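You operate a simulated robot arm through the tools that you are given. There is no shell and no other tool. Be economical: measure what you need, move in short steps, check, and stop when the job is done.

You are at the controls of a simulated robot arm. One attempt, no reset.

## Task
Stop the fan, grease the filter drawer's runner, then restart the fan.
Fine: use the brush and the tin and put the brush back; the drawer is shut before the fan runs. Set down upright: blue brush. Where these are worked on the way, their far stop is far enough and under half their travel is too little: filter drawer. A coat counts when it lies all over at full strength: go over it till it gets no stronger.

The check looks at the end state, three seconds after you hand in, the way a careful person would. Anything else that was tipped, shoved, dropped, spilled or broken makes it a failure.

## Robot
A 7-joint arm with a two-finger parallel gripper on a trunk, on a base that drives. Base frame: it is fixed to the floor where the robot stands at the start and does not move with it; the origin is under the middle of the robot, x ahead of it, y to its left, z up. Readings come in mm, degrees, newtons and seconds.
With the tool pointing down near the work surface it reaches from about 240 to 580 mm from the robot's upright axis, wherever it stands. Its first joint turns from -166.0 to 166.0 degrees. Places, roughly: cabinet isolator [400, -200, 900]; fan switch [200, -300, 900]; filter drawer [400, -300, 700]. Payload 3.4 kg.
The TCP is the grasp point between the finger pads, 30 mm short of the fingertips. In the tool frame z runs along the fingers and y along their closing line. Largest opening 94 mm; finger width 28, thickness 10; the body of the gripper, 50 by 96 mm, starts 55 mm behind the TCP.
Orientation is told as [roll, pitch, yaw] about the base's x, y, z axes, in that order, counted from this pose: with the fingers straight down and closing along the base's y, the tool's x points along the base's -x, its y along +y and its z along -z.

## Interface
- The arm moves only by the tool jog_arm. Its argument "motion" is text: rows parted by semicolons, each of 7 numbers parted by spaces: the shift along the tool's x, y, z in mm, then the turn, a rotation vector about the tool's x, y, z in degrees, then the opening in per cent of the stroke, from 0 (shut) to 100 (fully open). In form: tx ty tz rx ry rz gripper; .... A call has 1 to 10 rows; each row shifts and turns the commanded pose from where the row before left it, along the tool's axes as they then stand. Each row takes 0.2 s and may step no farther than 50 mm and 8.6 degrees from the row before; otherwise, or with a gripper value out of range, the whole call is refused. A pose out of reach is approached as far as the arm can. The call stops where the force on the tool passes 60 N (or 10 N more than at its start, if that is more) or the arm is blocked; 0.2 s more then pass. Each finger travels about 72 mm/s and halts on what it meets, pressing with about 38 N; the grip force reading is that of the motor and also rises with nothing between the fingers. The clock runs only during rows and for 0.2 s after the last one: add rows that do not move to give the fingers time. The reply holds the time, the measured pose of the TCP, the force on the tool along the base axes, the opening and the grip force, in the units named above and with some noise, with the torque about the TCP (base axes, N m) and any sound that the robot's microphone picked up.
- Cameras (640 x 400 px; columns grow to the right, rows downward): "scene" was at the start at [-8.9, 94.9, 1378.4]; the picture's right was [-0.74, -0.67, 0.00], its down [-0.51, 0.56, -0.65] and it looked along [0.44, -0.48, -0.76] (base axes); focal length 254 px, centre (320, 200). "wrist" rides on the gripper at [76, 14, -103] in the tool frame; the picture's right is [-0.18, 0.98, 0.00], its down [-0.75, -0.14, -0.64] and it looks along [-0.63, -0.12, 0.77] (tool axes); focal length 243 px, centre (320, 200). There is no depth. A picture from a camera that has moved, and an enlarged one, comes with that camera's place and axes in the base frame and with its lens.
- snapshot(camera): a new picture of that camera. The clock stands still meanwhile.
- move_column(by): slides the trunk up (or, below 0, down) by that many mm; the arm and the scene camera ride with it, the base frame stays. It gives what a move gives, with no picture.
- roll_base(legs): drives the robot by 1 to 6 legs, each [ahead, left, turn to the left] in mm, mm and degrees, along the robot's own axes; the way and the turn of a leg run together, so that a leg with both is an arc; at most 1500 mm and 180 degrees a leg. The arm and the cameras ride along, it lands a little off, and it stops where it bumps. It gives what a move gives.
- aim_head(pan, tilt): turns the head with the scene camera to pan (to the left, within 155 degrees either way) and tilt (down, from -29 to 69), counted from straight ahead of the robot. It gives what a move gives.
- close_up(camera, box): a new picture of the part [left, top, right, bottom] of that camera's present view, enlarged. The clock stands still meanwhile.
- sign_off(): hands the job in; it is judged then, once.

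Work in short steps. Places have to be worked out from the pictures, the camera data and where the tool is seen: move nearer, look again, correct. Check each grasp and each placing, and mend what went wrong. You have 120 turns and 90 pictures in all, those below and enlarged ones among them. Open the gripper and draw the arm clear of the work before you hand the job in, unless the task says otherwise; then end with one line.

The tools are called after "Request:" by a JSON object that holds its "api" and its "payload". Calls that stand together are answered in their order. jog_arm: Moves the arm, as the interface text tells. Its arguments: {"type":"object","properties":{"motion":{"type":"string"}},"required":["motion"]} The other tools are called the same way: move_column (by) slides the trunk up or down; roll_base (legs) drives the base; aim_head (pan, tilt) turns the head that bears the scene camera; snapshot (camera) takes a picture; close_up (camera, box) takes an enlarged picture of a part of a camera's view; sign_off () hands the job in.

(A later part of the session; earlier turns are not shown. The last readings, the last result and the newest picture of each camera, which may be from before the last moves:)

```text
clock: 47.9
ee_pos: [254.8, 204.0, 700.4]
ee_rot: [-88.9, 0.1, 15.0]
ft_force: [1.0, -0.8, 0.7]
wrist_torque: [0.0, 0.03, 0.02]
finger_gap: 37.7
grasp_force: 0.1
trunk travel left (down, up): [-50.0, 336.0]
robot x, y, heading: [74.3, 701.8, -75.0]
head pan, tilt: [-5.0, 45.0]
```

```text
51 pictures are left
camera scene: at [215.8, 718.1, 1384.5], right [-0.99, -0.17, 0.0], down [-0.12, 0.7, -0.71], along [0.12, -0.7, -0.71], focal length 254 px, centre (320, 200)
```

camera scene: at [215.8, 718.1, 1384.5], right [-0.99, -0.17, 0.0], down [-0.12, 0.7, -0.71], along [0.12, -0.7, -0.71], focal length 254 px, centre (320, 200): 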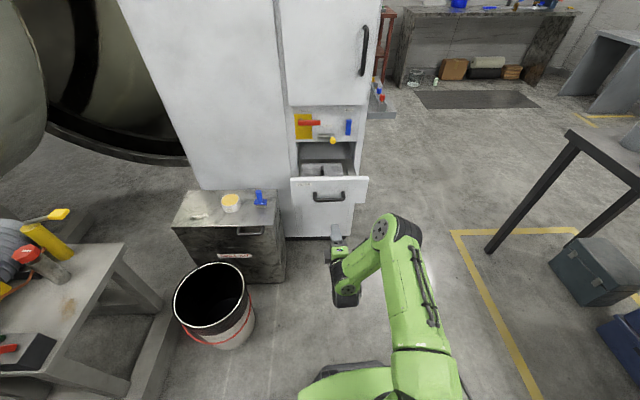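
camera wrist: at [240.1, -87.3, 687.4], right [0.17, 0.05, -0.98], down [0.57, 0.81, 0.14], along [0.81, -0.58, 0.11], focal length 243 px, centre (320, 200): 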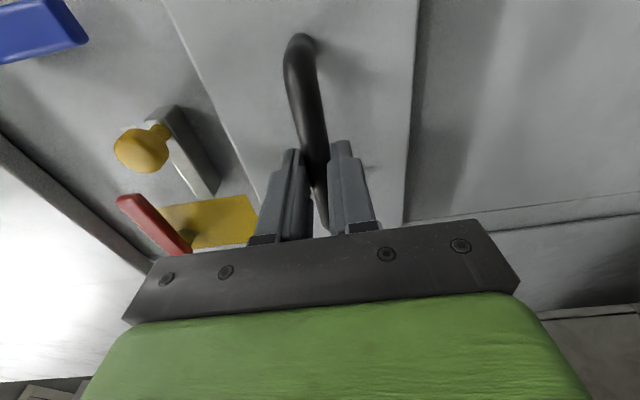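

I look closer at drawer interior and the stand.

Request:
{"api": "close_up", "payload": {"camera": "scene", "box": [280, 120, 380, 210]}}

Request:
{"api": "close_up", "payload": {"camera": "scene", "box": [170, 170, 290, 250]}}

```text
4.44 times, centred on (330, 165) of scene
camera zoom: at [215.8, 718.1, 1384.5], right [-0.99, -0.17, 0.0], down [-0.12, 0.7, -0.71], along [0.12, -0.7, -0.71], focal length 1130 px, centre (276, 356)
```

zoom: 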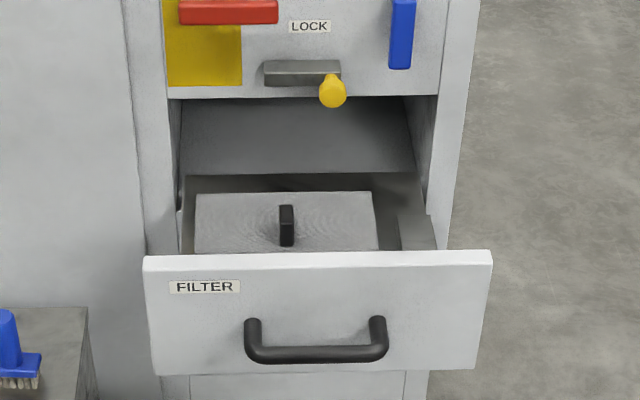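

```text
5.00 times, centred on (230, 210) of scene
camera zoom: at [215.8, 718.1, 1384.5], right [-0.99, -0.17, 0.0], down [-0.12, 0.7, -0.71], along [0.12, -0.7, -0.71], focal length 1272 px, centre (770, 150)
```

zoom: 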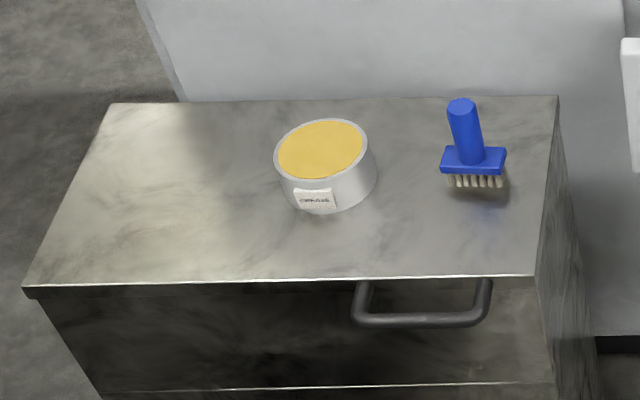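

The runner seems to be the strip right of the filter; I'll confirm from above. First I raise the arm and turn the tool down.

Request:
{"api": "jog_arm", "payload": {"motion": "0 -45 0 0 0 0 40; 0 -45 0 0 0 0 40; 0 -45 0 0 0 0 60; 0 -45 0 0 0 0 60; 0 -45 0 0 0 0 60; 0 -45 0 0 0 0 60; 0 0 0 -8.5 0 0 60; 0 0 0 -8.5 0 0 60; 0 0 0 -8.5 0 0 60; 0 0 0 -8.5 0 0 60"}}

Request:
{"api": "jog_arm", "payload": {"motion": "0 0 0 -8.5 0 0 60; 0 0 0 -8.5 0 0 60; 0 0 0 -8.5 0 0 60; 0 0 0 -8.5 0 0 60; 0 0 0 -8.5 0 0 60; 0 0 0 -8.5 0 0 60; 0 0 0 -5 0 0 60; 0 0 0 0 0 0 60"}}

Request:
{"api": "roll_base", "payload": {"legs": [[462, 97, 0]]}}

Request:
{"api": "snapshot", "payload": {"camera": "wrist"}}

```text
clock: 50.1
ee_pos: [303.7, 217.6, 887.8]
ee_rot: [-84.9, 0.4, 26.0]
ft_force: [0.2, 0.0, -0.4]
wrist_torque: [-0.01, -0.01, 0.01]
finger_gap: 56.4
grasp_force: 0.1
out of reach, approached as far as the arm can: row 5, 6, 7, 8, 9, 10
trunk travel left (down, up): [-50.0, 336.0]
robot x, y, heading: [68.0, 701.3, -75.3]
head pan, tilt: [-5.0, 45.0]
```

```text
clock: 51.9
ee_pos: [277.9, 205.6, 905.4]
ee_rot: [-23.9, 0.2, 19.6]
ft_force: [-0.6, 0.4, -0.2]
wrist_torque: [0.0, 0.01, 0.0]
finger_gap: 56.3
grasp_force: 0.1
trunk travel left (down, up): [-50.0, 336.0]
robot x, y, heading: [74.2, 698.8, -75.0]
head pan, tilt: [-5.0, 45.0]
```

```text
clock: 54.5
ee_pos: [482.4, -174.0, 903.2]
ee_rot: [-22.7, 0.3, 20.3]
ft_force: [-4.5, 11.6, 1.3]
wrist_torque: [-0.55, -0.21, -0.17]
finger_gap: 49.9
grasp_force: 0.0
trunk travel left (down, up): [-50.0, 336.0]
robot x, y, heading: [271.2, 312.9, -74.1]
head pan, tilt: [-5.0, 45.0]
stopped in leg 1: the force on the tool passed its limit at 77 N (the readings are from after the stop); the commanded pose is now the measured one
```

```text
48 pictures are left
camera wrist: at [394.4, -149.0, 992.4], right [-0.14, 0.91, -0.38], down [0.67, 0.37, 0.64], along [0.73, -0.16, -0.67], focal length 243 px, centre (320, 200)
```

wrist: 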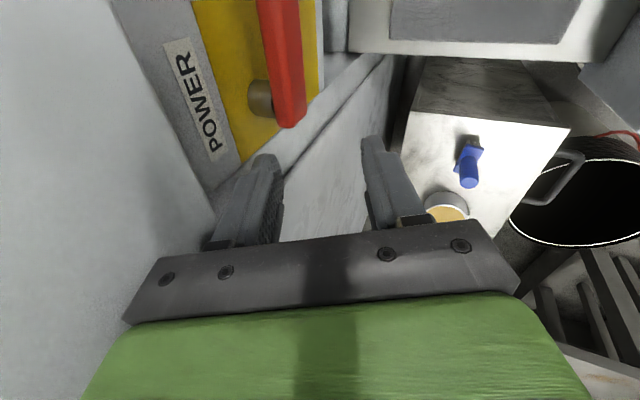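

My drive put the outstretched fingers against the cabinet; I back off at once and check.

Request:
{"api": "roll_base", "payload": {"legs": [[-120, 0, 0]]}}

Request:
{"api": "aim_head", "payload": {"pan": 5, "tilt": 28}}

Request:
{"api": "snapshot", "payload": {"camera": "scene"}}

```text
clock: 55.7
ee_pos: [448.6, -57.1, 902.9]
ee_rot: [-22.7, 0.3, 20.0]
ft_force: [-0.4, 0.1, 1.5]
wrist_torque: [-0.03, 0.0, -0.02]
finger_gap: 56.1
grasp_force: 0.0
trunk travel left (down, up): [-50.0, 336.0]
robot x, y, heading: [240.5, 432.8, -74.5]
head pan, tilt: [-5.0, 45.0]
```

```text
clock: 56.5
ee_pos: [448.8, -57.9, 902.0]
ee_rot: [-22.8, 0.3, 20.0]
ft_force: [0.2, -0.1, 0.1]
wrist_torque: [0.04, 0.01, -0.02]
finger_gap: 56.5
grasp_force: 0.0
trunk travel left (down, up): [-50.0, 336.0]
robot x, y, heading: [240.2, 432.4, -74.2]
head pan, tilt: [5.0, 28.0]
```

```text
47 pictures are left
camera scene: at [399.7, 443.5, 1410.2], right [-0.94, -0.35, 0.0], down [-0.16, 0.44, -0.88], along [0.31, -0.83, -0.47], focal length 254 px, centre (320, 200)
```

scene: 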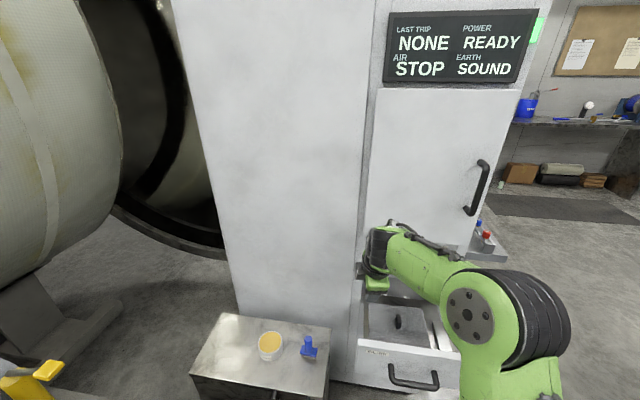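

No harm done: display unchanged, levers as before. I finish pitching down and swing the tool toward the stand.

Request:
{"api": "jog_arm", "payload": {"motion": "0 0 0 -7.6 0 0 60; 0 0 0 -7.6 0 0 60; 0 0 0 -7.6 0 0 60; -30 4 0 0 0 0 60; -30 4 0 0 0 0 60; -30 4 10 0 0 0 60; -34 5 10 0 0 0 60; 0 0 0 0 0 0 60"}}

Request:
{"api": "snapshot", "payload": {"camera": "wrist"}}

```text
clock: 58.3
ee_pos: [556.9, 1.6, 883.2]
ee_rot: [0.0, 0.3, 19.9]
ft_force: [-0.2, 0.3, -0.3]
wrist_torque: [-0.01, -0.01, 0.03]
finger_gap: 56.3
grasp_force: 0.0
trunk travel left (down, up): [-50.0, 336.0]
robot x, y, heading: [240.3, 427.8, -74.5]
head pan, tilt: [5.0, 28.0]
```

```text
46 pictures are left
camera wrist: at [483.0, -10.6, 986.2], right [-0.16, 0.99, 0.0], down [0.76, 0.13, 0.64], along [0.63, 0.1, -0.77], focal length 243 px, centre (320, 200)
```

wrist: 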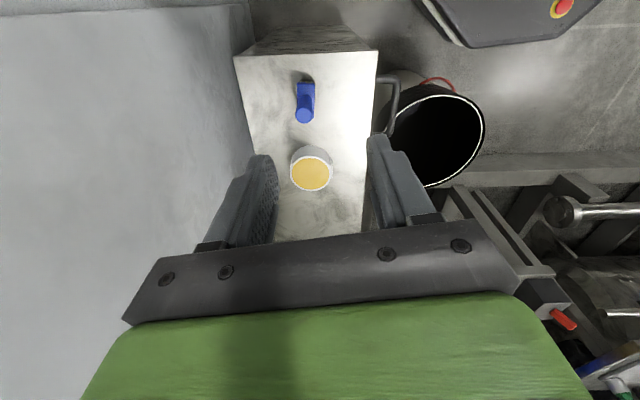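

Triangulated: tin top ~(734,13,602), brush handle top ~(609,-16,647), stand top ~557. I pull the tool back a bit and drive 115 mm ahead.

Request:
{"api": "jog_arm", "payload": {"motion": "-9 40 0 0 0 0 60; -9 40 0 0 0 0 60; 0 0 0 0 0 0 60"}}

Request:
{"api": "roll_base", "payload": {"legs": [[115, 0, 0]]}}

Request:
{"api": "snapshot", "payload": {"camera": "wrist"}}

```text
clock: 59.1
ee_pos: [551.8, 80.0, 881.6]
ee_rot: [0.1, 0.3, 20.0]
ft_force: [0.5, -0.6, 0.3]
wrist_torque: [-0.01, 0.02, 0.0]
finger_gap: 56.7
grasp_force: 0.0
trunk travel left (down, up): [-50.0, 336.0]
robot x, y, heading: [238.1, 428.7, -74.7]
head pan, tilt: [5.0, 28.0]
```

```text
clock: 60.3
ee_pos: [582.2, -29.3, 880.0]
ee_rot: [0.1, 0.3, 20.2]
ft_force: [-1.1, -0.3, 0.6]
wrist_torque: [0.0, -0.01, 0.02]
finger_gap: 56.3
grasp_force: 0.1
trunk travel left (down, up): [-50.0, 336.0]
robot x, y, heading: [268.5, 320.3, -74.6]
head pan, tilt: [5.0, 28.0]
```

```text
45 pictures are left
camera wrist: at [506.2, -40.2, 983.9], right [-0.16, 0.99, 0.0], down [0.76, 0.13, 0.64], along [0.63, 0.11, -0.77], focal length 243 px, centre (320, 200)
```

wrist: 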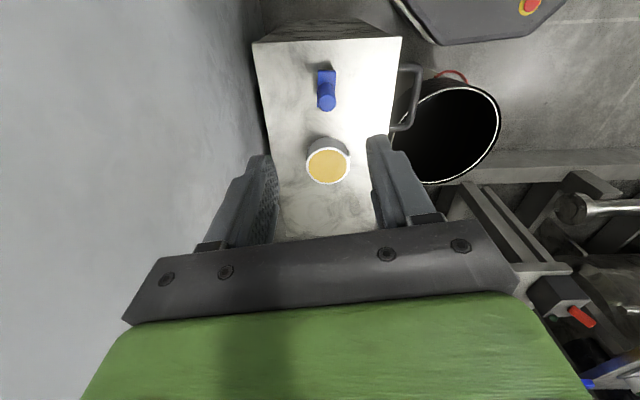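

Consistent. I go above the brush and descend partway.

Request:
{"api": "jog_arm", "payload": {"motion": "-33 4 40 0 0 0 60; 0 0 45 0 0 0 60; 0 0 45 0 0 0 60; 0 0 30 0 0 0 60; 0 0 0 0 0 0 60"}}

Request:
{"api": "snapshot", "payload": {"camera": "wrist"}}

```text
refused: row 1 steps farther than a row can; nothing moved
```

```text
44 pictures are left
camera wrist: at [506.2, -40.2, 983.9], right [-0.16, 0.99, 0.0], down [0.76, 0.13, 0.64], along [0.63, 0.11, -0.77], focal length 243 px, centre (320, 200)
```

wrist: 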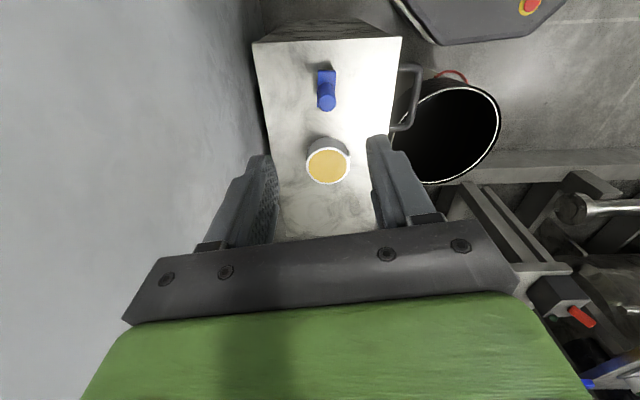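

Step was too long; I split it.

Request:
{"api": "jog_arm", "payload": {"motion": "-33 4 0 0 0 0 60; 0 0 40 0 0 0 60; 0 0 45 0 0 0 60; 0 0 45 0 0 0 60; 0 0 30 0 0 0 60; 0 0 0 0 0 0 60"}}

Request:
{"api": "snapshot", "payload": {"camera": "wrist"}}

```text
clock: 61.7
ee_pos: [610.1, -15.5, 720.8]
ee_rot: [0.0, 0.2, 20.1]
ft_force: [0.0, -0.1, -0.4]
wrist_torque: [0.03, 0.0, -0.03]
finger_gap: 56.2
grasp_force: 0.0
trunk travel left (down, up): [-50.0, 336.0]
robot x, y, heading: [270.3, 324.1, -74.4]
head pan, tilt: [5.0, 28.0]
```

```text
43 pictures are left
camera wrist: at [535.3, -27.3, 824.2], right [-0.16, 0.99, 0.0], down [0.76, 0.13, 0.64], along [0.63, 0.1, -0.77], focal length 243 px, centre (320, 200)
```

wrist: 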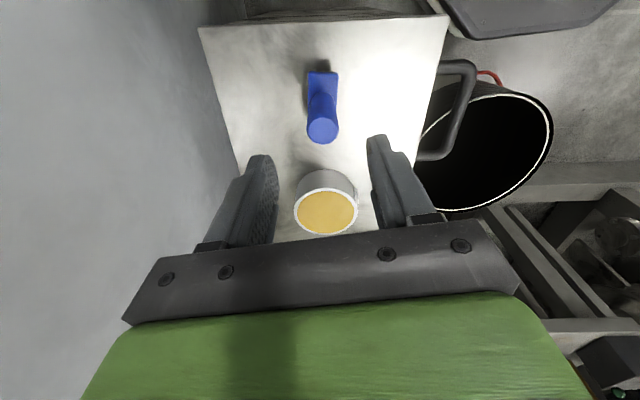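

Well centred. I descend 86 mm and close.

Request:
{"api": "jog_arm", "payload": {"motion": "0 0 40 0 0 0 60; 0 0 30 0 0 0 60; 0 0 16 0 0 0 60; 0 0 0 0 0 0 0; 0 0 0 0 0 0 0; 0 0 0 0 0 0 0"}}

Request:
{"api": "snapshot", "payload": {"camera": "wrist"}}

```text
clock: 63.1
ee_pos: [609.2, -12.4, 635.8]
ee_rot: [0.1, 0.3, 20.1]
ft_force: [-0.3, -0.1, -0.3]
wrist_torque: [0.0, 0.01, 0.01]
finger_gap: 23.9
grasp_force: 37.4
trunk travel left (down, up): [-50.0, 336.0]
robot x, y, heading: [269.3, 320.2, -74.7]
head pan, tilt: [5.0, 28.0]
```

```text
42 pictures are left
camera wrist: at [534.3, -23.4, 738.4], right [-0.16, 0.99, 0.0], down [0.76, 0.13, 0.64], along [0.63, 0.1, -0.77], focal length 243 px, centre (320, 200)
```

wrist: 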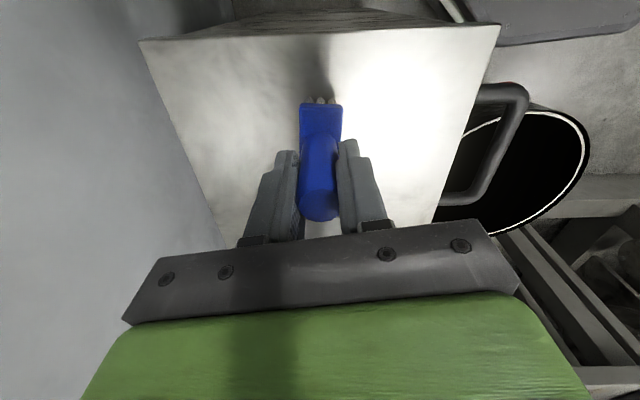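

Brush gripped at TCP z 635.8 (release height). I lift and carry it over the tin.

Request:
{"api": "jog_arm", "payload": {"motion": "0 0 -40 0 0 0 0; 0 0 -40 0 0 0 0; 0 0 -20 0 0 0 0; -43 -6 0 0 0 0 0; -43 -6 0 0 0 0 0; -43 -7 0 0 0 0 0; 0 0 20 0 0 0 0; 0 0 0 0 0 0 0"}}

Request:
{"api": "snapshot", "payload": {"camera": "wrist"}}

Request:
{"api": "aim_head", "payload": {"pan": 35, "tilt": 50}}

Request:
{"api": "snapshot", "payload": {"camera": "scene"}}

```text
clock: 64.9
ee_pos: [738.9, 11.3, 717.4]
ee_rot: [0.1, 0.2, 20.1]
ft_force: [0.5, 0.6, -1.3]
wrist_torque: [-0.03, -0.01, 0.02]
finger_gap: 24.0
grasp_force: 37.3
trunk travel left (down, up): [-50.0, 336.0]
robot x, y, heading: [272.8, 320.6, -74.5]
head pan, tilt: [5.0, 28.0]
```

```text
41 pictures are left
camera wrist: at [662.9, -1.3, 820.2], right [-0.16, 0.99, 0.0], down [0.76, 0.13, 0.64], along [0.63, 0.1, -0.77], focal length 243 px, centre (320, 200)
```

wrist: 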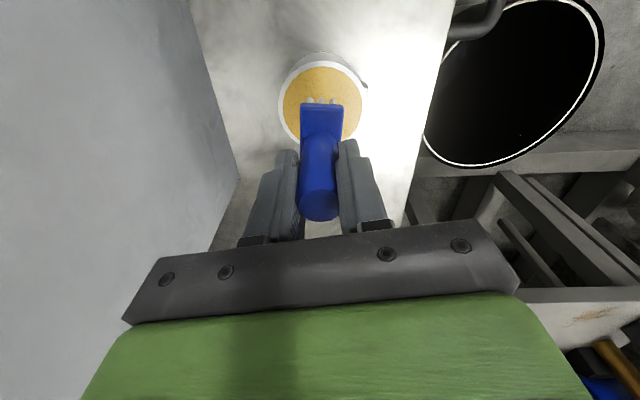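

```text
clock: 65.9
ee_pos: [737.3, 10.2, 716.4]
ee_rot: [0.1, 0.3, 20.2]
ft_force: [0.0, -1.0, -0.8]
wrist_torque: [-0.01, -0.04, -0.02]
finger_gap: 24.1
grasp_force: 37.6
trunk travel left (down, up): [-50.0, 336.0]
robot x, y, heading: [266.2, 322.1, -74.5]
head pan, tilt: [35.0, 50.0]
```

```text
40 pictures are left
camera scene: at [457.5, 371.9, 1377.6], right [-0.64, -0.77, 0.0], down [-0.59, 0.49, -0.64], along [0.5, -0.41, -0.77], focal length 254 px, centre (320, 200)
```

scene: 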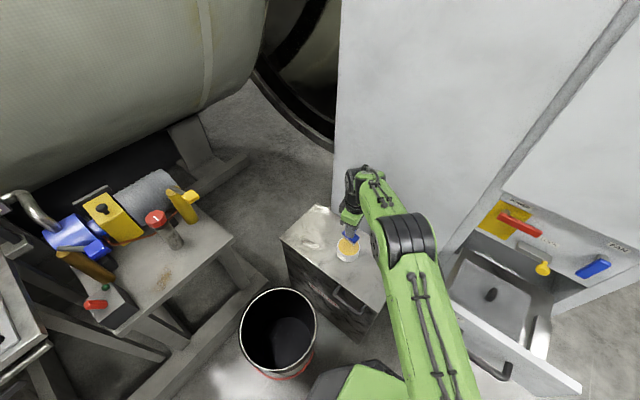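

Tin centre ~(731,10). I shift 6 mm and lower the bristles into the grease in small steps.

Request:
{"api": "jog_arm", "payload": {"motion": "6 0 15 0 0 0 0; 0 0 15 0 0 0 0; 0 0 6 0 0 0 0; 0 0 0 0 0 0 0"}}

Request:
{"api": "close_up", "payload": {"camera": "scene", "box": [300, 200, 400, 280]}}

```text
clock: 66.9
ee_pos: [731.7, 9.1, 680.1]
ee_rot: [0.2, 0.3, 20.1]
ft_force: [0.2, -0.4, 0.0]
wrist_torque: [0.01, -0.02, 0.0]
finger_gap: 23.9
grasp_force: 38.4
trunk travel left (down, up): [-50.0, 336.0]
robot x, y, heading: [267.8, 323.4, -74.4]
head pan, tilt: [35.0, 50.0]
```

```text
5.00 times, centred on (350, 240) of scene
camera zoom: at [457.5, 371.9, 1377.5], right [-0.64, -0.77, 0.0], down [-0.59, 0.49, -0.64], along [0.5, -0.41, -0.77], focal length 1272 px, centre (170, 0)
```

zoom: 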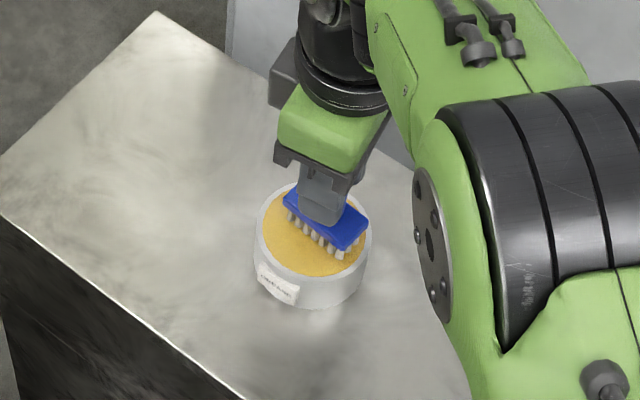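

Request:
{"api": "jog_arm", "payload": {"motion": "-2 2 5 0 0 0 0; 0 0 4 0 0 0 0; 0 0 0 0 0 0 0; 0 0 0 0 0 0 0"}}

Request:
{"api": "close_up", "payload": {"camera": "scene", "box": [300, 200, 400, 280]}}

```text
clock: 67.9
ee_pos: [733.4, 13.9, 674.4]
ee_rot: [-0.4, 0.0, 20.0]
ft_force: [0.9, 0.9, 30.8]
wrist_torque: [0.05, -0.11, 0.0]
finger_gap: 23.9
grasp_force: 38.1
trunk travel left (down, up): [-50.0, 336.0]
robot x, y, heading: [271.1, 318.3, -74.4]
head pan, tilt: [35.0, 50.0]
```

```text
5.00 times, centred on (350, 240) of scene
camera zoom: at [454.5, 373.9, 1378.1], right [-0.64, -0.77, 0.0], down [-0.59, 0.49, -0.64], along [0.5, -0.41, -0.76], focal length 1272 px, centre (170, 0)
```

zoom: 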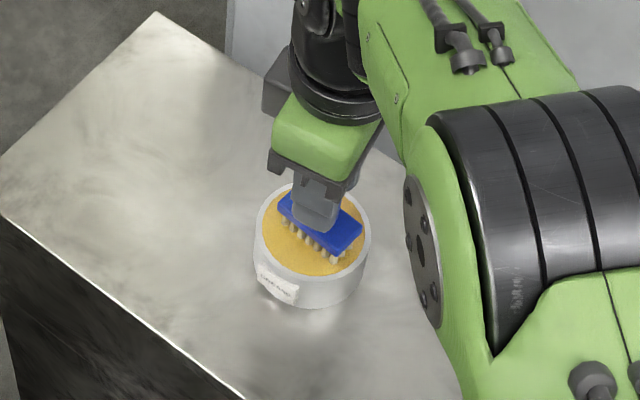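

Contact at 31 N: dipped. I lift and check the bristles.

Request:
{"api": "jog_arm", "payload": {"motion": "0 0 -40 0 0 0 0; 0 0 -40 0 0 0 0; 0 0 0 0 0 0 0"}}

Request:
{"api": "close_up", "payload": {"camera": "scene", "box": [300, 190, 400, 270]}}

Request:
{"api": "aim_head", "payload": {"pan": 0, "tilt": 60}}

Request:
{"api": "snapshot", "payload": {"camera": "scene"}}

```text
clock: 68.7
ee_pos: [734.3, 15.6, 750.0]
ee_rot: [0.2, 0.3, 20.0]
ft_force: [-0.5, -0.3, -1.1]
wrist_torque: [0.02, -0.02, 0.01]
finger_gap: 24.1
grasp_force: 37.6
trunk travel left (down, up): [-50.0, 336.0]
robot x, y, heading: [268.5, 325.7, -74.3]
head pan, tilt: [35.0, 50.0]
```

```text
5.00 times, centred on (350, 230) of scene
camera zoom: at [457.4, 372.0, 1377.5], right [-0.64, -0.77, 0.0], down [-0.59, 0.49, -0.64], along [0.5, -0.41, -0.77], focal length 1272 px, centre (170, 50)
```

zoom: 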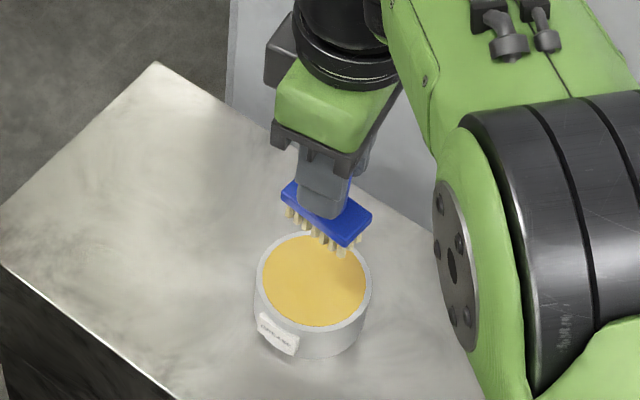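

```text
clock: 69.7
ee_pos: [735.2, 14.9, 751.1]
ee_rot: [0.0, 0.3, 20.0]
ft_force: [-0.1, 0.0, -0.9]
wrist_torque: [-0.01, -0.03, 0.01]
finger_gap: 23.9
grasp_force: 38.4
trunk travel left (down, up): [-50.0, 336.0]
robot x, y, heading: [271.1, 323.2, -74.3]
head pan, tilt: [0.0, 60.0]
```

```text
36 pictures are left
camera scene: at [415.9, 356.7, 1365.0], right [-0.96, -0.27, 0.0], down [-0.23, 0.83, -0.5], along [0.13, -0.48, -0.87], focal length 254 px, centre (320, 200)
```

scene: 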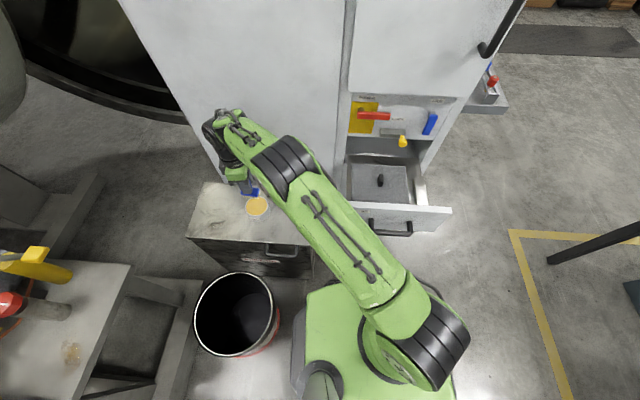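

Bristles carry grease now. A close-up of the drawer interior to find the runner.

Request:
{"api": "close_up", "payload": {"camera": "scene", "box": [335, 130, 465, 240]}}

```text
3.64 times, centred on (400, 185) of scene
camera zoom: at [415.9, 356.7, 1365.0], right [-0.96, -0.27, 0.0], down [-0.23, 0.83, -0.5], along [0.13, -0.48, -0.87], focal length 925 px, centre (29, 254)
```

zoom: 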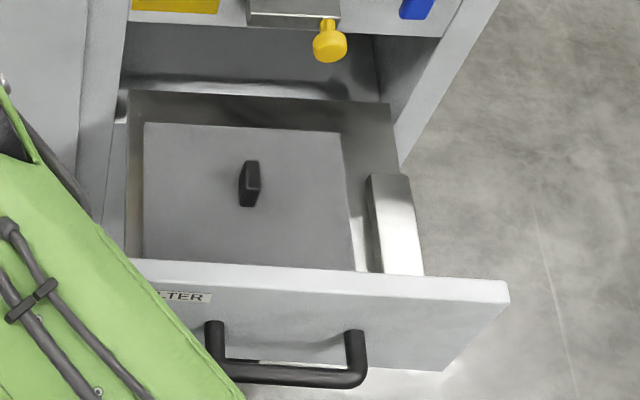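

The runner is the bright-topped strip at the drawer's right side, ~(240,-80). I lift and carry the brush over there.

Request:
{"api": "jog_arm", "payload": {"motion": "0 0 -48 0 0 0 0; 0 0 -48 0 0 0 0; 0 0 -48 0 0 0 0; 46 13 0 0 0 0 0; 46 13 0 0 0 0 0; 46 13 0 0 0 0 0; 46 13 0 0 0 0 0; 46 13 0 0 0 0 0; 46 13 0 0 0 0 0; 46 13 0 0 0 0 0"}}

Request:
{"api": "jog_arm", "payload": {"motion": "46 13 0 0 0 0 0; 46 13 0 0 0 0 0; 46 13 0 0 0 0 0; 0 0 0 0 0 0 0; 0 0 0 0 0 0 0"}}

Request:
{"api": "snapshot", "payload": {"camera": "wrist"}}

Request:
{"api": "snapshot", "payload": {"camera": "scene"}}

```text
clock: 71.9
ee_pos: [399.5, -12.2, 894.5]
ee_rot: [0.2, 0.1, 20.2]
ft_force: [-0.2, 0.3, -0.5]
wrist_torque: [0.03, -0.02, 0.0]
finger_gap: 24.2
grasp_force: 37.6
trunk travel left (down, up): [-50.0, 336.0]
robot x, y, heading: [268.2, 320.9, -74.6]
head pan, tilt: [0.0, 60.0]
```

```text
clock: 73.1
ee_pos: [254.8, -22.0, 896.9]
ee_rot: [0.2, 0.3, 20.2]
ft_force: [-1.1, -0.6, -0.6]
wrist_torque: [0.04, 0.01, 0.02]
finger_gap: 24.2
grasp_force: 38.4
trunk travel left (down, up): [-50.0, 336.0]
robot x, y, heading: [271.0, 319.6, -74.5]
head pan, tilt: [0.0, 60.0]
```

```text
34 pictures are left
camera wrist: at [180.0, -33.9, 1000.5], right [-0.16, 0.99, 0.0], down [0.76, 0.13, 0.64], along [0.63, 0.1, -0.77], focal length 243 px, centre (320, 200)
```

wrist: 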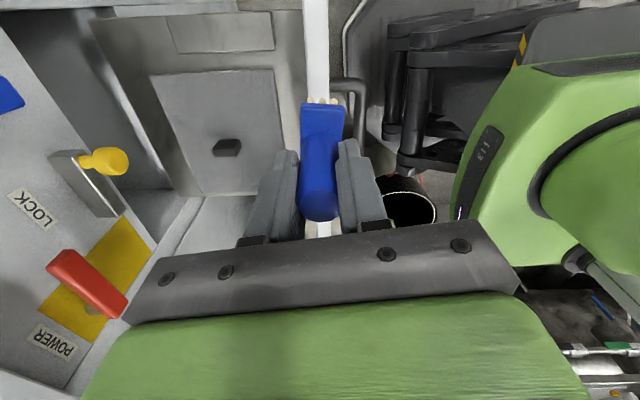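

```text
33 pictures are left
camera scene: at [415.8, 356.6, 1365.0], right [-0.96, -0.27, 0.0], down [-0.23, 0.83, -0.5], along [0.13, -0.48, -0.87], focal length 254 px, centre (320, 200)
```

scene: 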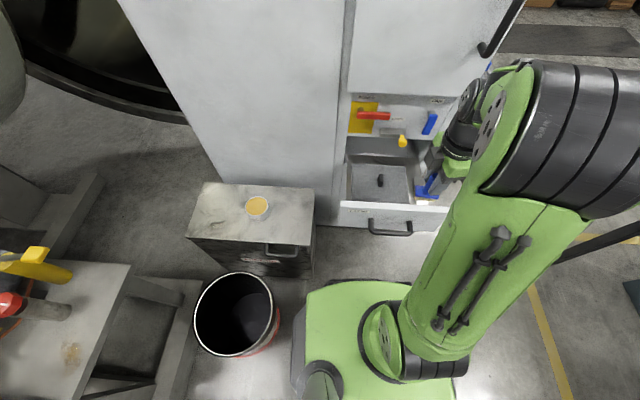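

Runner located: centreline ~(214,-78)→(234,-185), top z≈695, ~33 mm wide. I align yaw to it and move above its near end.

Request:
{"api": "jog_arm", "payload": {"motion": "0 0 0 0 0 5 0; 28 -28 0 0 0 0 0; 28 -29 0 0 0 0 0; 0 0 30 0 0 0 0; 0 0 30 0 0 0 0; 0 0 0 0 0 0 0"}}

Request:
{"api": "snapshot", "payload": {"camera": "wrist"}}

Request:
{"api": "close_up", "payload": {"camera": "scene", "box": [335, 80, 495, 240]}}

```text
clock: 74.5
ee_pos: [214.8, -90.8, 836.9]
ee_rot: [0.0, 0.2, 15.0]
ft_force: [0.8, -0.1, -0.4]
wrist_torque: [-0.03, -0.03, 0.05]
finger_gap: 24.0
grasp_force: 38.2
trunk travel left (down, up): [-50.0, 336.0]
robot x, y, heading: [268.9, 321.1, -74.5]
head pan, tilt: [0.0, 60.0]
```

```text
32 pictures are left
camera wrist: at [140.0, -95.3, 939.4], right [-0.08, 1.0, 0.0], down [0.77, 0.06, 0.64], along [0.64, 0.05, -0.77], focal length 243 px, centre (320, 200)
```

wrist: 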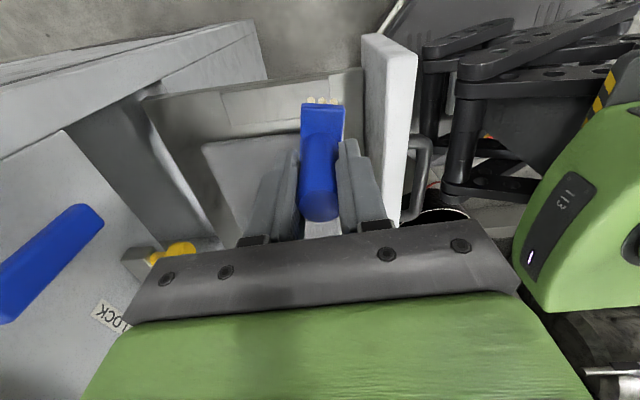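

```text
2.50 times, centred on (415, 160) of scene
camera zoom: at [415.7, 356.6, 1365.0], right [-0.96, -0.27, 0.0], down [-0.23, 0.83, -0.5], along [0.13, -0.48, -0.87], focal length 636 px, centre (82, 300)
```

zoom: 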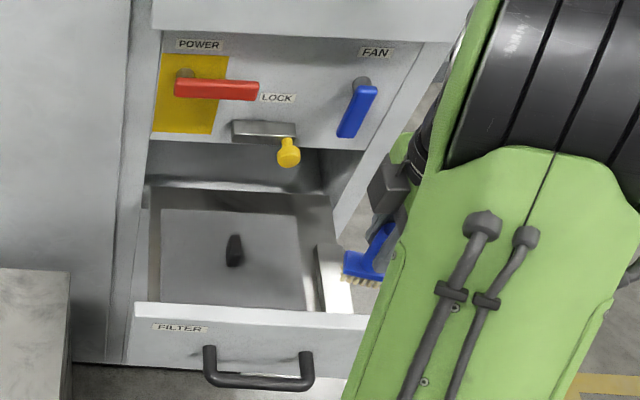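

Positions agree. I descend toward contact, expected near TCP z≈771.

Request:
{"api": "jog_arm", "payload": {"motion": "0 0 30 0 0 0 0; 0 0 25 0 0 0 0; 0 0 6 0 0 0 0; 0 0 0 0 0 0 0"}}

Request:
{"api": "snapshot", "payload": {"camera": "wrist"}}

Request:
{"api": "close_up", "payload": {"camera": "scene", "box": [375, 130, 455, 230]}}

```text
clock: 75.5
ee_pos: [217.9, -91.4, 774.9]
ee_rot: [0.0, 0.2, 15.1]
ft_force: [-1.0, 0.9, -1.0]
wrist_torque: [-0.01, 0.0, 0.0]
finger_gap: 24.3
grasp_force: 37.9
trunk travel left (down, up): [-50.0, 336.0]
robot x, y, heading: [269.8, 319.2, -74.2]
head pan, tilt: [0.0, 60.0]
```

```text
30 pictures are left
camera wrist: at [142.1, -95.3, 878.3], right [-0.08, 1.0, 0.0], down [0.77, 0.06, 0.64], along [0.64, 0.05, -0.77], focal length 243 px, centre (320, 200)
```

wrist: 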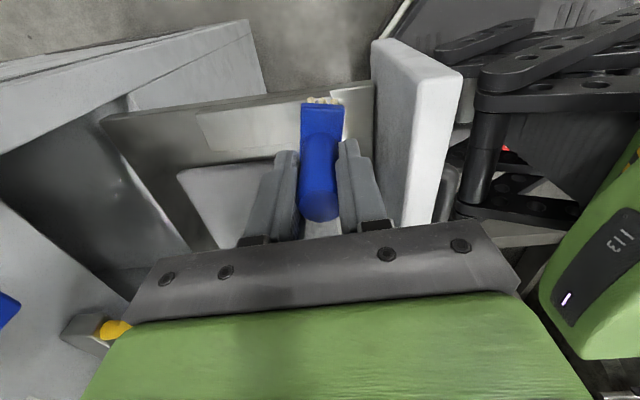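

```text
4.00 times, centred on (415, 180) of scene
camera zoom: at [415.7, 356.6, 1365.0], right [-0.96, -0.27, 0.0], down [-0.23, 0.83, -0.5], along [0.13, -0.48, -0.87], focal length 1017 px, centre (-60, 280)
```

zoom: 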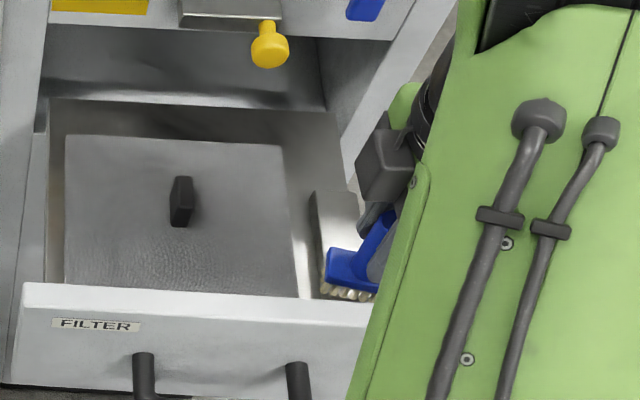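

Bristles hover over the near end. I lower in small steps until light contact.

Request:
{"api": "jog_arm", "payload": {"motion": "3 4 2 0 0 0 0; 0 0 2 0 0 0 0; 0 0 0 0 0 0 0"}}

Request:
{"api": "jog_arm", "payload": {"motion": "0 0 2 0 0 0 0; 0 0 0 0 0 0 0"}}

```text
clock: 76.3
ee_pos: [213.3, -87.9, 771.6]
ee_rot: [0.0, 0.3, 15.1]
ft_force: [-0.2, 0.1, -0.9]
wrist_torque: [-0.01, 0.03, 0.01]
finger_gap: 24.2
grasp_force: 38.0
trunk travel left (down, up): [-50.0, 336.0]
robot x, y, heading: [269.0, 318.8, -74.5]
head pan, tilt: [0.0, 60.0]
```

```text
clock: 76.9
ee_pos: [213.4, -88.6, 767.1]
ee_rot: [0.0, 0.3, 15.0]
ft_force: [0.7, 0.4, -0.8]
wrist_torque: [0.0, 0.02, 0.07]
finger_gap: 23.9
grasp_force: 38.0
trunk travel left (down, up): [-50.0, 336.0]
robot x, y, heading: [270.1, 323.9, -74.2]
head pan, tilt: [0.0, 60.0]
```

Request:
{"api": "jog_arm", "payload": {"motion": "0 0 3 0 0 0 0; 0 0 0 0 0 0 0"}}

Request:
{"api": "jog_arm", "payload": {"motion": "0 0 3 0 0 0 0; 0 0 0 0 0 0 0"}}

Request:
{"api": "jog_arm", "payload": {"motion": "0 0 3 0 0 0 0; 0 0 0 0 0 0 0"}}

```text
clock: 77.5
ee_pos: [213.7, -87.4, 764.6]
ee_rot: [0.2, 0.3, 15.0]
ft_force: [-0.6, -0.4, -0.8]
wrist_torque: [-0.01, -0.02, -0.03]
finger_gap: 24.2
grasp_force: 38.1
trunk travel left (down, up): [-50.0, 336.0]
robot x, y, heading: [269.6, 323.3, -74.3]
head pan, tilt: [0.0, 60.0]
```

```text
clock: 78.1
ee_pos: [214.0, -86.6, 760.8]
ee_rot: [-0.1, 0.4, 15.1]
ft_force: [0.7, 0.9, 8.3]
wrist_torque: [0.03, -0.21, -0.01]
finger_gap: 23.8
grasp_force: 38.2
trunk travel left (down, up): [-50.0, 336.0]
robot x, y, heading: [270.5, 323.0, -74.2]
head pan, tilt: [0.0, 60.0]
```

```text
clock: 78.7
ee_pos: [214.2, -87.3, 762.8]
ee_rot: [-0.5, 0.6, 15.1]
ft_force: [1.4, -0.6, 46.9]
wrist_torque: [0.13, -0.58, -0.01]
finger_gap: 24.2
grasp_force: 38.4
trunk travel left (down, up): [-50.0, 336.0]
robot x, y, heading: [267.6, 323.6, -74.6]
head pan, tilt: [0.0, 60.0]
```

Contact at z≈761; the torque hints the contact lies toward +x. I ease off and look.

Request:
{"api": "jog_arm", "payload": {"motion": "0 0 -2.5 0 0 0 0; 0 0 0 0 0 0 0"}}

Request:
{"api": "close_up", "payload": {"camera": "wrist", "box": [160, 50, 400, 200]}}

Request:
{"api": "close_up", "payload": {"camera": "scene", "box": [385, 160, 445, 220]}}

```text
clock: 79.3
ee_pos: [213.3, -87.8, 761.6]
ee_rot: [0.0, 0.3, 15.0]
ft_force: [0.0, -1.2, 25.2]
wrist_torque: [-0.1, -0.24, -0.02]
finger_gap: 23.8
grasp_force: 38.2
trunk travel left (down, up): [-50.0, 336.0]
robot x, y, heading: [266.7, 324.7, -74.5]
head pan, tilt: [0.0, 60.0]
```

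```text
2.67 times, centred on (280, 125) of wrist
camera zoom: at [137.0, -91.8, 865.4], right [-0.08, 1.0, 0.0], down [0.77, 0.06, 0.64], along [0.64, 0.05, -0.77], focal length 647 px, centre (427, 400)
```

zoom: 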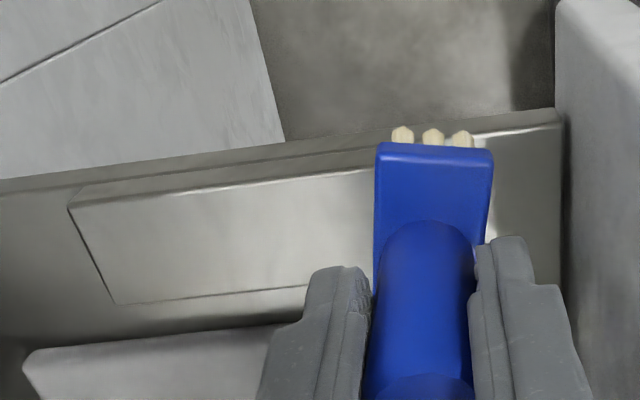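

```text
6.67 times, centred on (415, 190) of scene
camera zoom: at [415.9, 358.5, 1364.8], right [-0.96, -0.27, 0.0], down [-0.23, 0.83, -0.5], along [0.13, -0.48, -0.87], focal length 1695 px, centre (-313, 267)
```

zoom: 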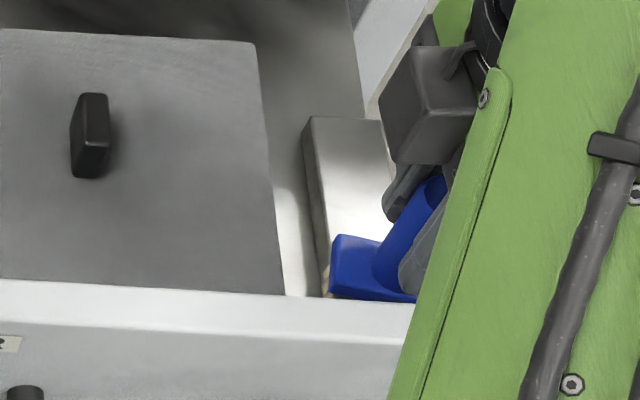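

The runner block spans y≈-78 to -183. I'll shift 5 mm left and stroke outward only (so friction pulls the drawer to its stop). First lift and go to the far end.

Request:
{"api": "jog_arm", "payload": {"motion": "0 0 -15 0 0 3.4 0; -5 -29 0 0 0 0 0; 0 -29 0 0 0 0 0; 0 -27 0 0 0 0 0; 0 0 10 0 0 0 0; 0 0 0 0 0 0 0"}}

Request:
{"api": "close_up", "payload": {"camera": "wrist", "box": [200, 30, 440, 180]}}

```text
clock: 80.7
ee_pos: [234.1, -172.7, 765.9]
ee_rot: [0.0, 0.3, 11.6]
ft_force: [0.5, -0.1, -1.1]
wrist_torque: [0.03, -0.01, 0.04]
finger_gap: 24.0
grasp_force: 38.1
trunk travel left (down, up): [-50.0, 336.0]
robot x, y, heading: [265.6, 323.7, -74.3]
head pan, tilt: [0.0, 60.0]
```

```text
2.67 times, centred on (320, 105) of wrist
camera zoom: at [159.2, -170.9, 869.1], right [-0.02, 1.0, 0.0], down [0.77, 0.01, 0.64], along [0.64, 0.01, -0.77], focal length 647 px, centre (320, 453)
```

zoom: 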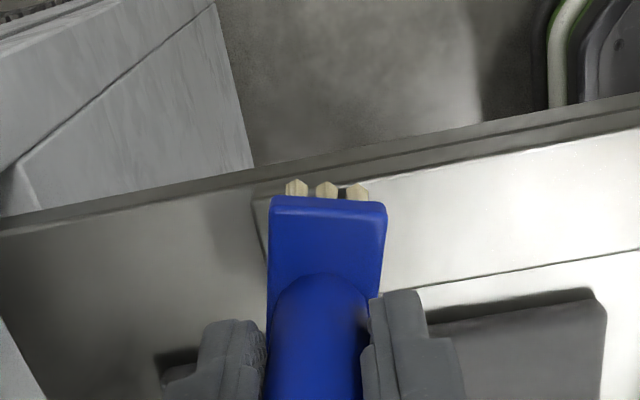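

Need 8 mm further to the far end; then I lower to contact.

Request:
{"api": "jog_arm", "payload": {"motion": "1 -8 0 0 0 0 0; 0 0 3 0 0 0 0; 0 0 2 0 0 0 0; 0 0 0 0 0 0 0"}}

```text
clock: 81.7
ee_pos: [236.2, -179.4, 761.9]
ee_rot: [-0.1, 0.4, 11.7]
ft_force: [0.8, 0.5, 7.2]
wrist_torque: [0.07, -0.13, 0.02]
finger_gap: 24.1
grasp_force: 38.1
trunk travel left (down, up): [-50.0, 336.0]
robot x, y, heading: [270.1, 318.9, -74.4]
head pan, tilt: [0.0, 60.0]
```

Light contact. I press slightly and stroke outward to the near end.

Request:
{"api": "jog_arm", "payload": {"motion": "0 0 1 0 0 0 0; 0 12 0 0 0 0 0; 0 12 0 0 0 0 0; 0 12 0 0 0 0 0; 0 12 0 0 0 0 0; 0 12 0 0 0 0 0; 0 12 0 0 0 0 0; 0 12 0 0 0 0 0; 0 12 0 0 0 0 0; 0 0 0 0 0 0 0"}}

Request:
{"api": "close_up", "payload": {"camera": "wrist", "box": [120, 30, 400, 205]}}

```text
clock: 83.9
ee_pos: [218.8, -82.4, 762.8]
ee_rot: [0.1, 0.3, 11.8]
ft_force: [0.2, -2.5, 8.4]
wrist_torque: [-0.17, -0.13, -0.01]
finger_gap: 23.8
grasp_force: 38.1
trunk travel left (down, up): [-50.0, 336.0]
robot x, y, heading: [271.2, 323.3, -74.6]
head pan, tilt: [0.0, 60.0]
```

```text
2.29 times, centred on (260, 118) of wrist
camera zoom: at [141.9, -83.7, 865.4], right [-0.02, 1.0, 0.0], down [0.77, 0.01, 0.64], along [0.64, 0.01, -0.77], focal length 555 px, centre (457, 389)
```

zoom: 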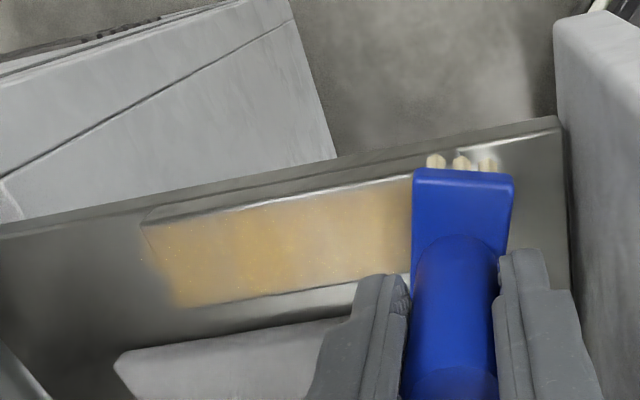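

A grease coat shows. I return lifted and stroke again, reaching a bit further at the far end.

Request:
{"api": "jog_arm", "payload": {"motion": "0 0 -10 0 0 0 0; 0 -34 0 0 0 0 0; 0 -34 0 0 0 0 0; 2 -33 0 0 0 0 0; 0 0 8 0 0 0 0; 0 0 2 0 0 0 0; 0 12 0.5 0 0 0 0; 0 12 0 0 0 0 0; 0 12 0 0 0 0 0; 0 12 0 0 0 0 0"}}

Request:
{"api": "jog_arm", "payload": {"motion": "0 12 0 0 0 0 0; 0 12 0 0 0 0 0; 0 12 0 0 0 0 0; 0 12 0 0 0 0 0; 0 9 0 0 0 0 0; 0 0 0 0 0 0 0; 0 0 -10 0 0 0 0; 0 0 0 0 0 0 0"}}

Request:
{"api": "close_up", "payload": {"camera": "wrist", "box": [120, 30, 400, 205]}}

```text
clock: 86.1
ee_pos: [225.3, -138.4, 761.9]
ee_rot: [-0.2, 0.2, 11.6]
ft_force: [2.2, -6.5, 18.4]
wrist_torque: [-0.27, -0.09, -0.01]
finger_gap: 23.9
grasp_force: 37.7
trunk travel left (down, up): [-50.0, 336.0]
robot x, y, heading: [268.3, 319.3, -74.5]
head pan, tilt: [0.0, 60.0]
```

```text
clock: 87.9
ee_pos: [214.8, -80.2, 770.1]
ee_rot: [0.2, 0.3, 11.6]
ft_force: [-0.2, 0.0, -0.4]
wrist_torque: [-0.01, -0.03, -0.03]
finger_gap: 23.9
grasp_force: 37.9
trunk travel left (down, up): [-50.0, 336.0]
robot x, y, heading: [268.3, 324.8, -74.6]
head pan, tilt: [0.0, 60.0]
```

```text
2.29 times, centred on (260, 118) of wrist
camera zoom: at [138.5, -80.4, 873.7], right [-0.02, 1.0, 0.0], down [0.77, 0.01, 0.64], along [0.64, 0.01, -0.77], focal length 555 px, centre (457, 389)
```

zoom: 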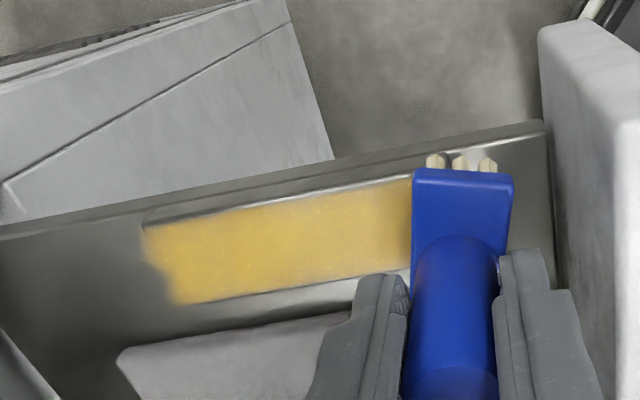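

Stronger. Another stroke, ending by moving the brush away to see the whole strip.

Request:
{"api": "jog_arm", "payload": {"motion": "0 -34 0 0 0 0 0; 0 -34 0 0 0 0 0; -3 -35 0 0 0 0 0; 0 0 8 0 0 0 0; 0 0 2.5 0 0 0 0; 0 12 0 0 0 0 0; 0 12 0 0 0 0 0; 0 12 0 0 0 0 0; 0 12 0 0 0 0 0; 0 12 0 0 0 0 0"}}

Request:
{"api": "jog_arm", "payload": {"motion": "0 12 0 0 0 0 0; 0 12 0 0 0 0 0; 0 12 0 0 0 0 0; 0 12 0 0 0 0 0; 0 0 0 0 0 0 0; 0 0 -40 0 0 0 0; 0 0 -40 0 0 0 0; -45 0 0 0 0 0 0; -35 0 0 0 0 0 0; 0 0 0 0 0 0 0"}}

Request:
{"api": "snapshot", "payload": {"camera": "wrist"}}

Request:
{"api": "close_up", "payload": {"camera": "scene", "box": [385, 150, 445, 220]}}

```text
clock: 90.1
ee_pos: [226.6, -124.3, 762.2]
ee_rot: [-0.3, 0.3, 11.9]
ft_force: [2.1, -9.3, 25.5]
wrist_torque: [-0.4, 0.12, 0.1]
finger_gap: 24.1
grasp_force: 38.0
trunk travel left (down, up): [-50.0, 336.0]
robot x, y, heading: [269.0, 320.6, -74.3]
head pan, tilt: [0.0, 60.0]
```

```text
clock: 92.3
ee_pos: [294.9, -59.7, 841.0]
ee_rot: [-0.1, 0.4, 11.7]
ft_force: [0.2, -0.5, 0.4]
wrist_torque: [0.01, -0.01, -0.01]
finger_gap: 23.9
grasp_force: 38.1
trunk travel left (down, up): [-50.0, 336.0]
robot x, y, heading: [266.2, 326.4, -74.3]
head pan, tilt: [0.0, 60.0]
```

```text
23 pictures are left
camera wrist: at [218.9, -59.7, 944.7], right [-0.02, 1.0, 0.0], down [0.77, 0.01, 0.64], along [0.64, 0.01, -0.77], focal length 243 px, centre (320, 200)
```

wrist: 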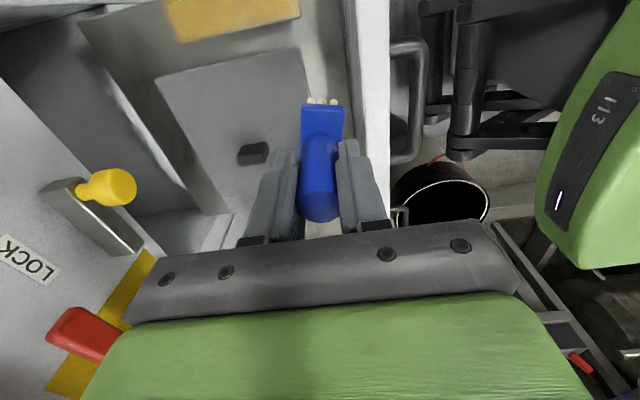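

```text
5.71 times, centred on (415, 185) of scene
camera zoom: at [415.6, 356.6, 1365.0], right [-0.96, -0.27, 0.0], down [-0.23, 0.83, -0.5], along [0.13, -0.48, -0.87], focal length 1453 px, centre (-223, 286)
```

zoom: 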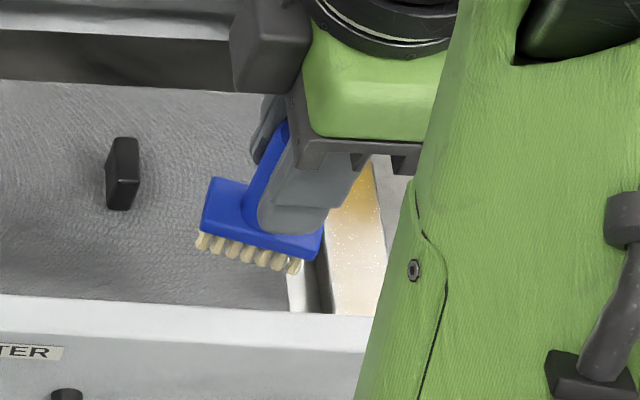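

Request:
{"api": "close_up", "payload": {"camera": "wrist", "box": [150, 0, 350, 125]}}

```text
3.20 times, centred on (250, 62) of wrist
camera zoom: at [218.9, -59.7, 944.7], right [-0.02, 1.0, 0.0], down [0.77, 0.01, 0.64], along [0.64, 0.01, -0.77], focal length 776 px, centre (544, 640)
```

zoom: 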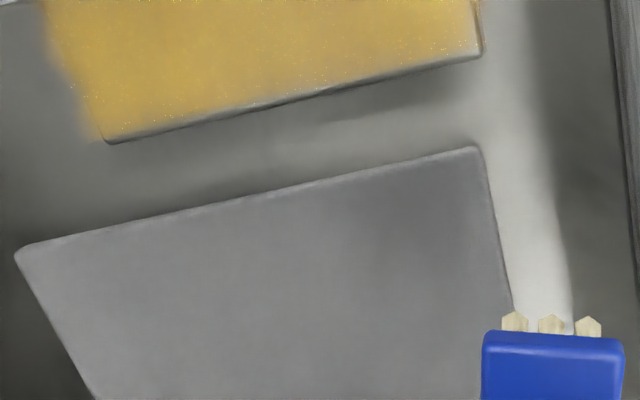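

Nearly full, with a thin uncoated rim at the near end. I re-dip the brush, then make further strokes slightly past the near end.

Request:
{"api": "jog_arm", "payload": {"motion": "0 0 -48 0 0 0 0; -49 -1.6 0 0 0 0 0; -49 -1.6 0 0 0 0 0; -49 -1.6 0 0 0 0 0; -49 -1.6 0 0 0 0 0; -49 -1.6 0 0 0 0 0; -49 -1.6 0 0 0 0 0; -49 -1.7 0 0 0 0 0; -49 -1.7 0 0 0 0 0; -49 -1.7 0 0 0 0 0"}}

Request:
{"api": "jog_arm", "payload": {"motion": "0 0 40 0 0 0 0; 0 0 48 0 0 0 0; 0 0 48 0 0 0 0; 0 0 30 0 0 0 0; 0 0 0 0 0 0 0"}}

Request:
{"api": "snapshot", "payload": {"camera": "wrist"}}

```text
clock: 94.5
ee_pos: [731.3, 13.5, 886.4]
ee_rot: [0.1, 0.5, 11.7]
ft_force: [0.4, 0.4, 0.1]
wrist_torque: [0.01, 0.01, -0.04]
finger_gap: 23.9
grasp_force: 38.6
trunk travel left (down, up): [-50.0, 336.0]
robot x, y, heading: [271.7, 324.8, -74.5]
head pan, tilt: [0.0, 60.0]
```

```text
clock: 95.7
ee_pos: [726.4, 14.0, 722.8]
ee_rot: [-0.1, 0.3, 11.7]
ft_force: [-0.3, -0.2, -0.1]
wrist_torque: [0.03, 0.01, 0.03]
finger_gap: 23.9
grasp_force: 37.9
trunk travel left (down, up): [-50.0, 336.0]
robot x, y, heading: [268.7, 322.3, -74.4]
head pan, tilt: [0.0, 60.0]
```

```text
20 pictures are left
camera wrist: at [649.9, 14.1, 826.6], right [-0.02, 1.0, 0.0], down [0.77, 0.01, 0.64], along [0.64, 0.01, -0.77], focal length 243 px, centre (320, 200)
```

wrist: 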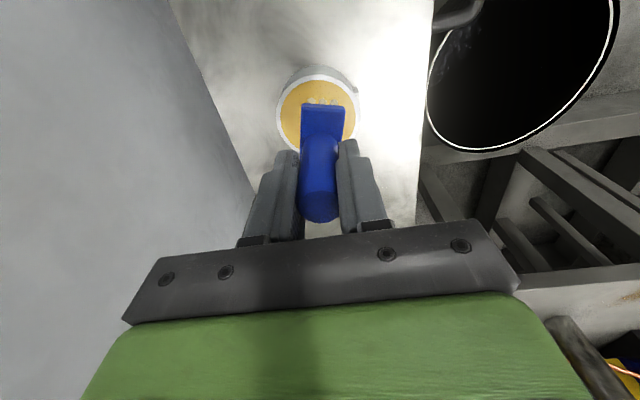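

Request:
{"api": "jog_arm", "payload": {"motion": "-5 0 20 0 0 0 0; 0 0 20 0 0 0 0; 0 0 5 0 0 0 0; 0 0 3 0 0 0 0; 0 0 0 0 0 0 0; 0 0 0 0 0 0 0"}}

```text
clock: 97.1
ee_pos: [734.0, 16.6, 674.0]
ee_rot: [0.0, 0.2, 11.8]
ft_force: [-0.7, -0.3, 4.1]
wrist_torque: [0.0, -0.08, 0.03]
finger_gap: 24.0
grasp_force: 37.5
trunk travel left (down, up): [-50.0, 336.0]
robot x, y, heading: [265.9, 321.0, -74.6]
head pan, tilt: [0.0, 60.0]
```

Request:
{"api": "jog_arm", "payload": {"motion": "0 0 -44 0 0 0 0; 0 0 -44 0 0 0 0; 0 0 -44 0 0 0 0; 0 0 -44 0 0 0 0; 0 0 -44 0 0 0 0; 48 -0.5 0 0 0 0 0; 48 -0.5 0 0 0 0 0; 48 -0.5 0 0 0 0 0; 48 -0.5 0 0 0 0 0; 48 -0.5 0 0 0 0 0"}}

Request:
{"api": "jog_arm", "payload": {"motion": "48 -0.5 0 0 0 0 0; 48 -0.5 0 0 0 0 0; 48 -0.5 0 0 0 0 0; 48 -0.5 0 0 0 0 0; 48 -0.5 0 0 0 0 0; 48 -0.5 0 0 0 0 0; 0 0 0 0 0 0 0; 0 0 0 0 0 0 0"}}

```text
clock: 99.3
ee_pos: [500.5, -35.3, 892.2]
ee_rot: [-0.1, 0.2, 11.7]
ft_force: [0.2, -0.6, -0.9]
wrist_torque: [-0.01, 0.01, 0.01]
finger_gap: 24.2
grasp_force: 38.1
trunk travel left (down, up): [-50.0, 336.0]
robot x, y, heading: [265.6, 319.0, -74.2]
head pan, tilt: [0.0, 60.0]
```

```text
clock: 101.1
ee_pos: [217.6, -96.0, 892.8]
ee_rot: [0.0, 0.3, 11.7]
ft_force: [-0.2, 0.3, -0.8]
wrist_torque: [0.05, 0.0, 0.04]
finger_gap: 24.2
grasp_force: 38.1
trunk travel left (down, up): [-50.0, 336.0]
robot x, y, heading: [269.4, 324.6, -74.5]
head pan, tilt: [0.0, 60.0]
```

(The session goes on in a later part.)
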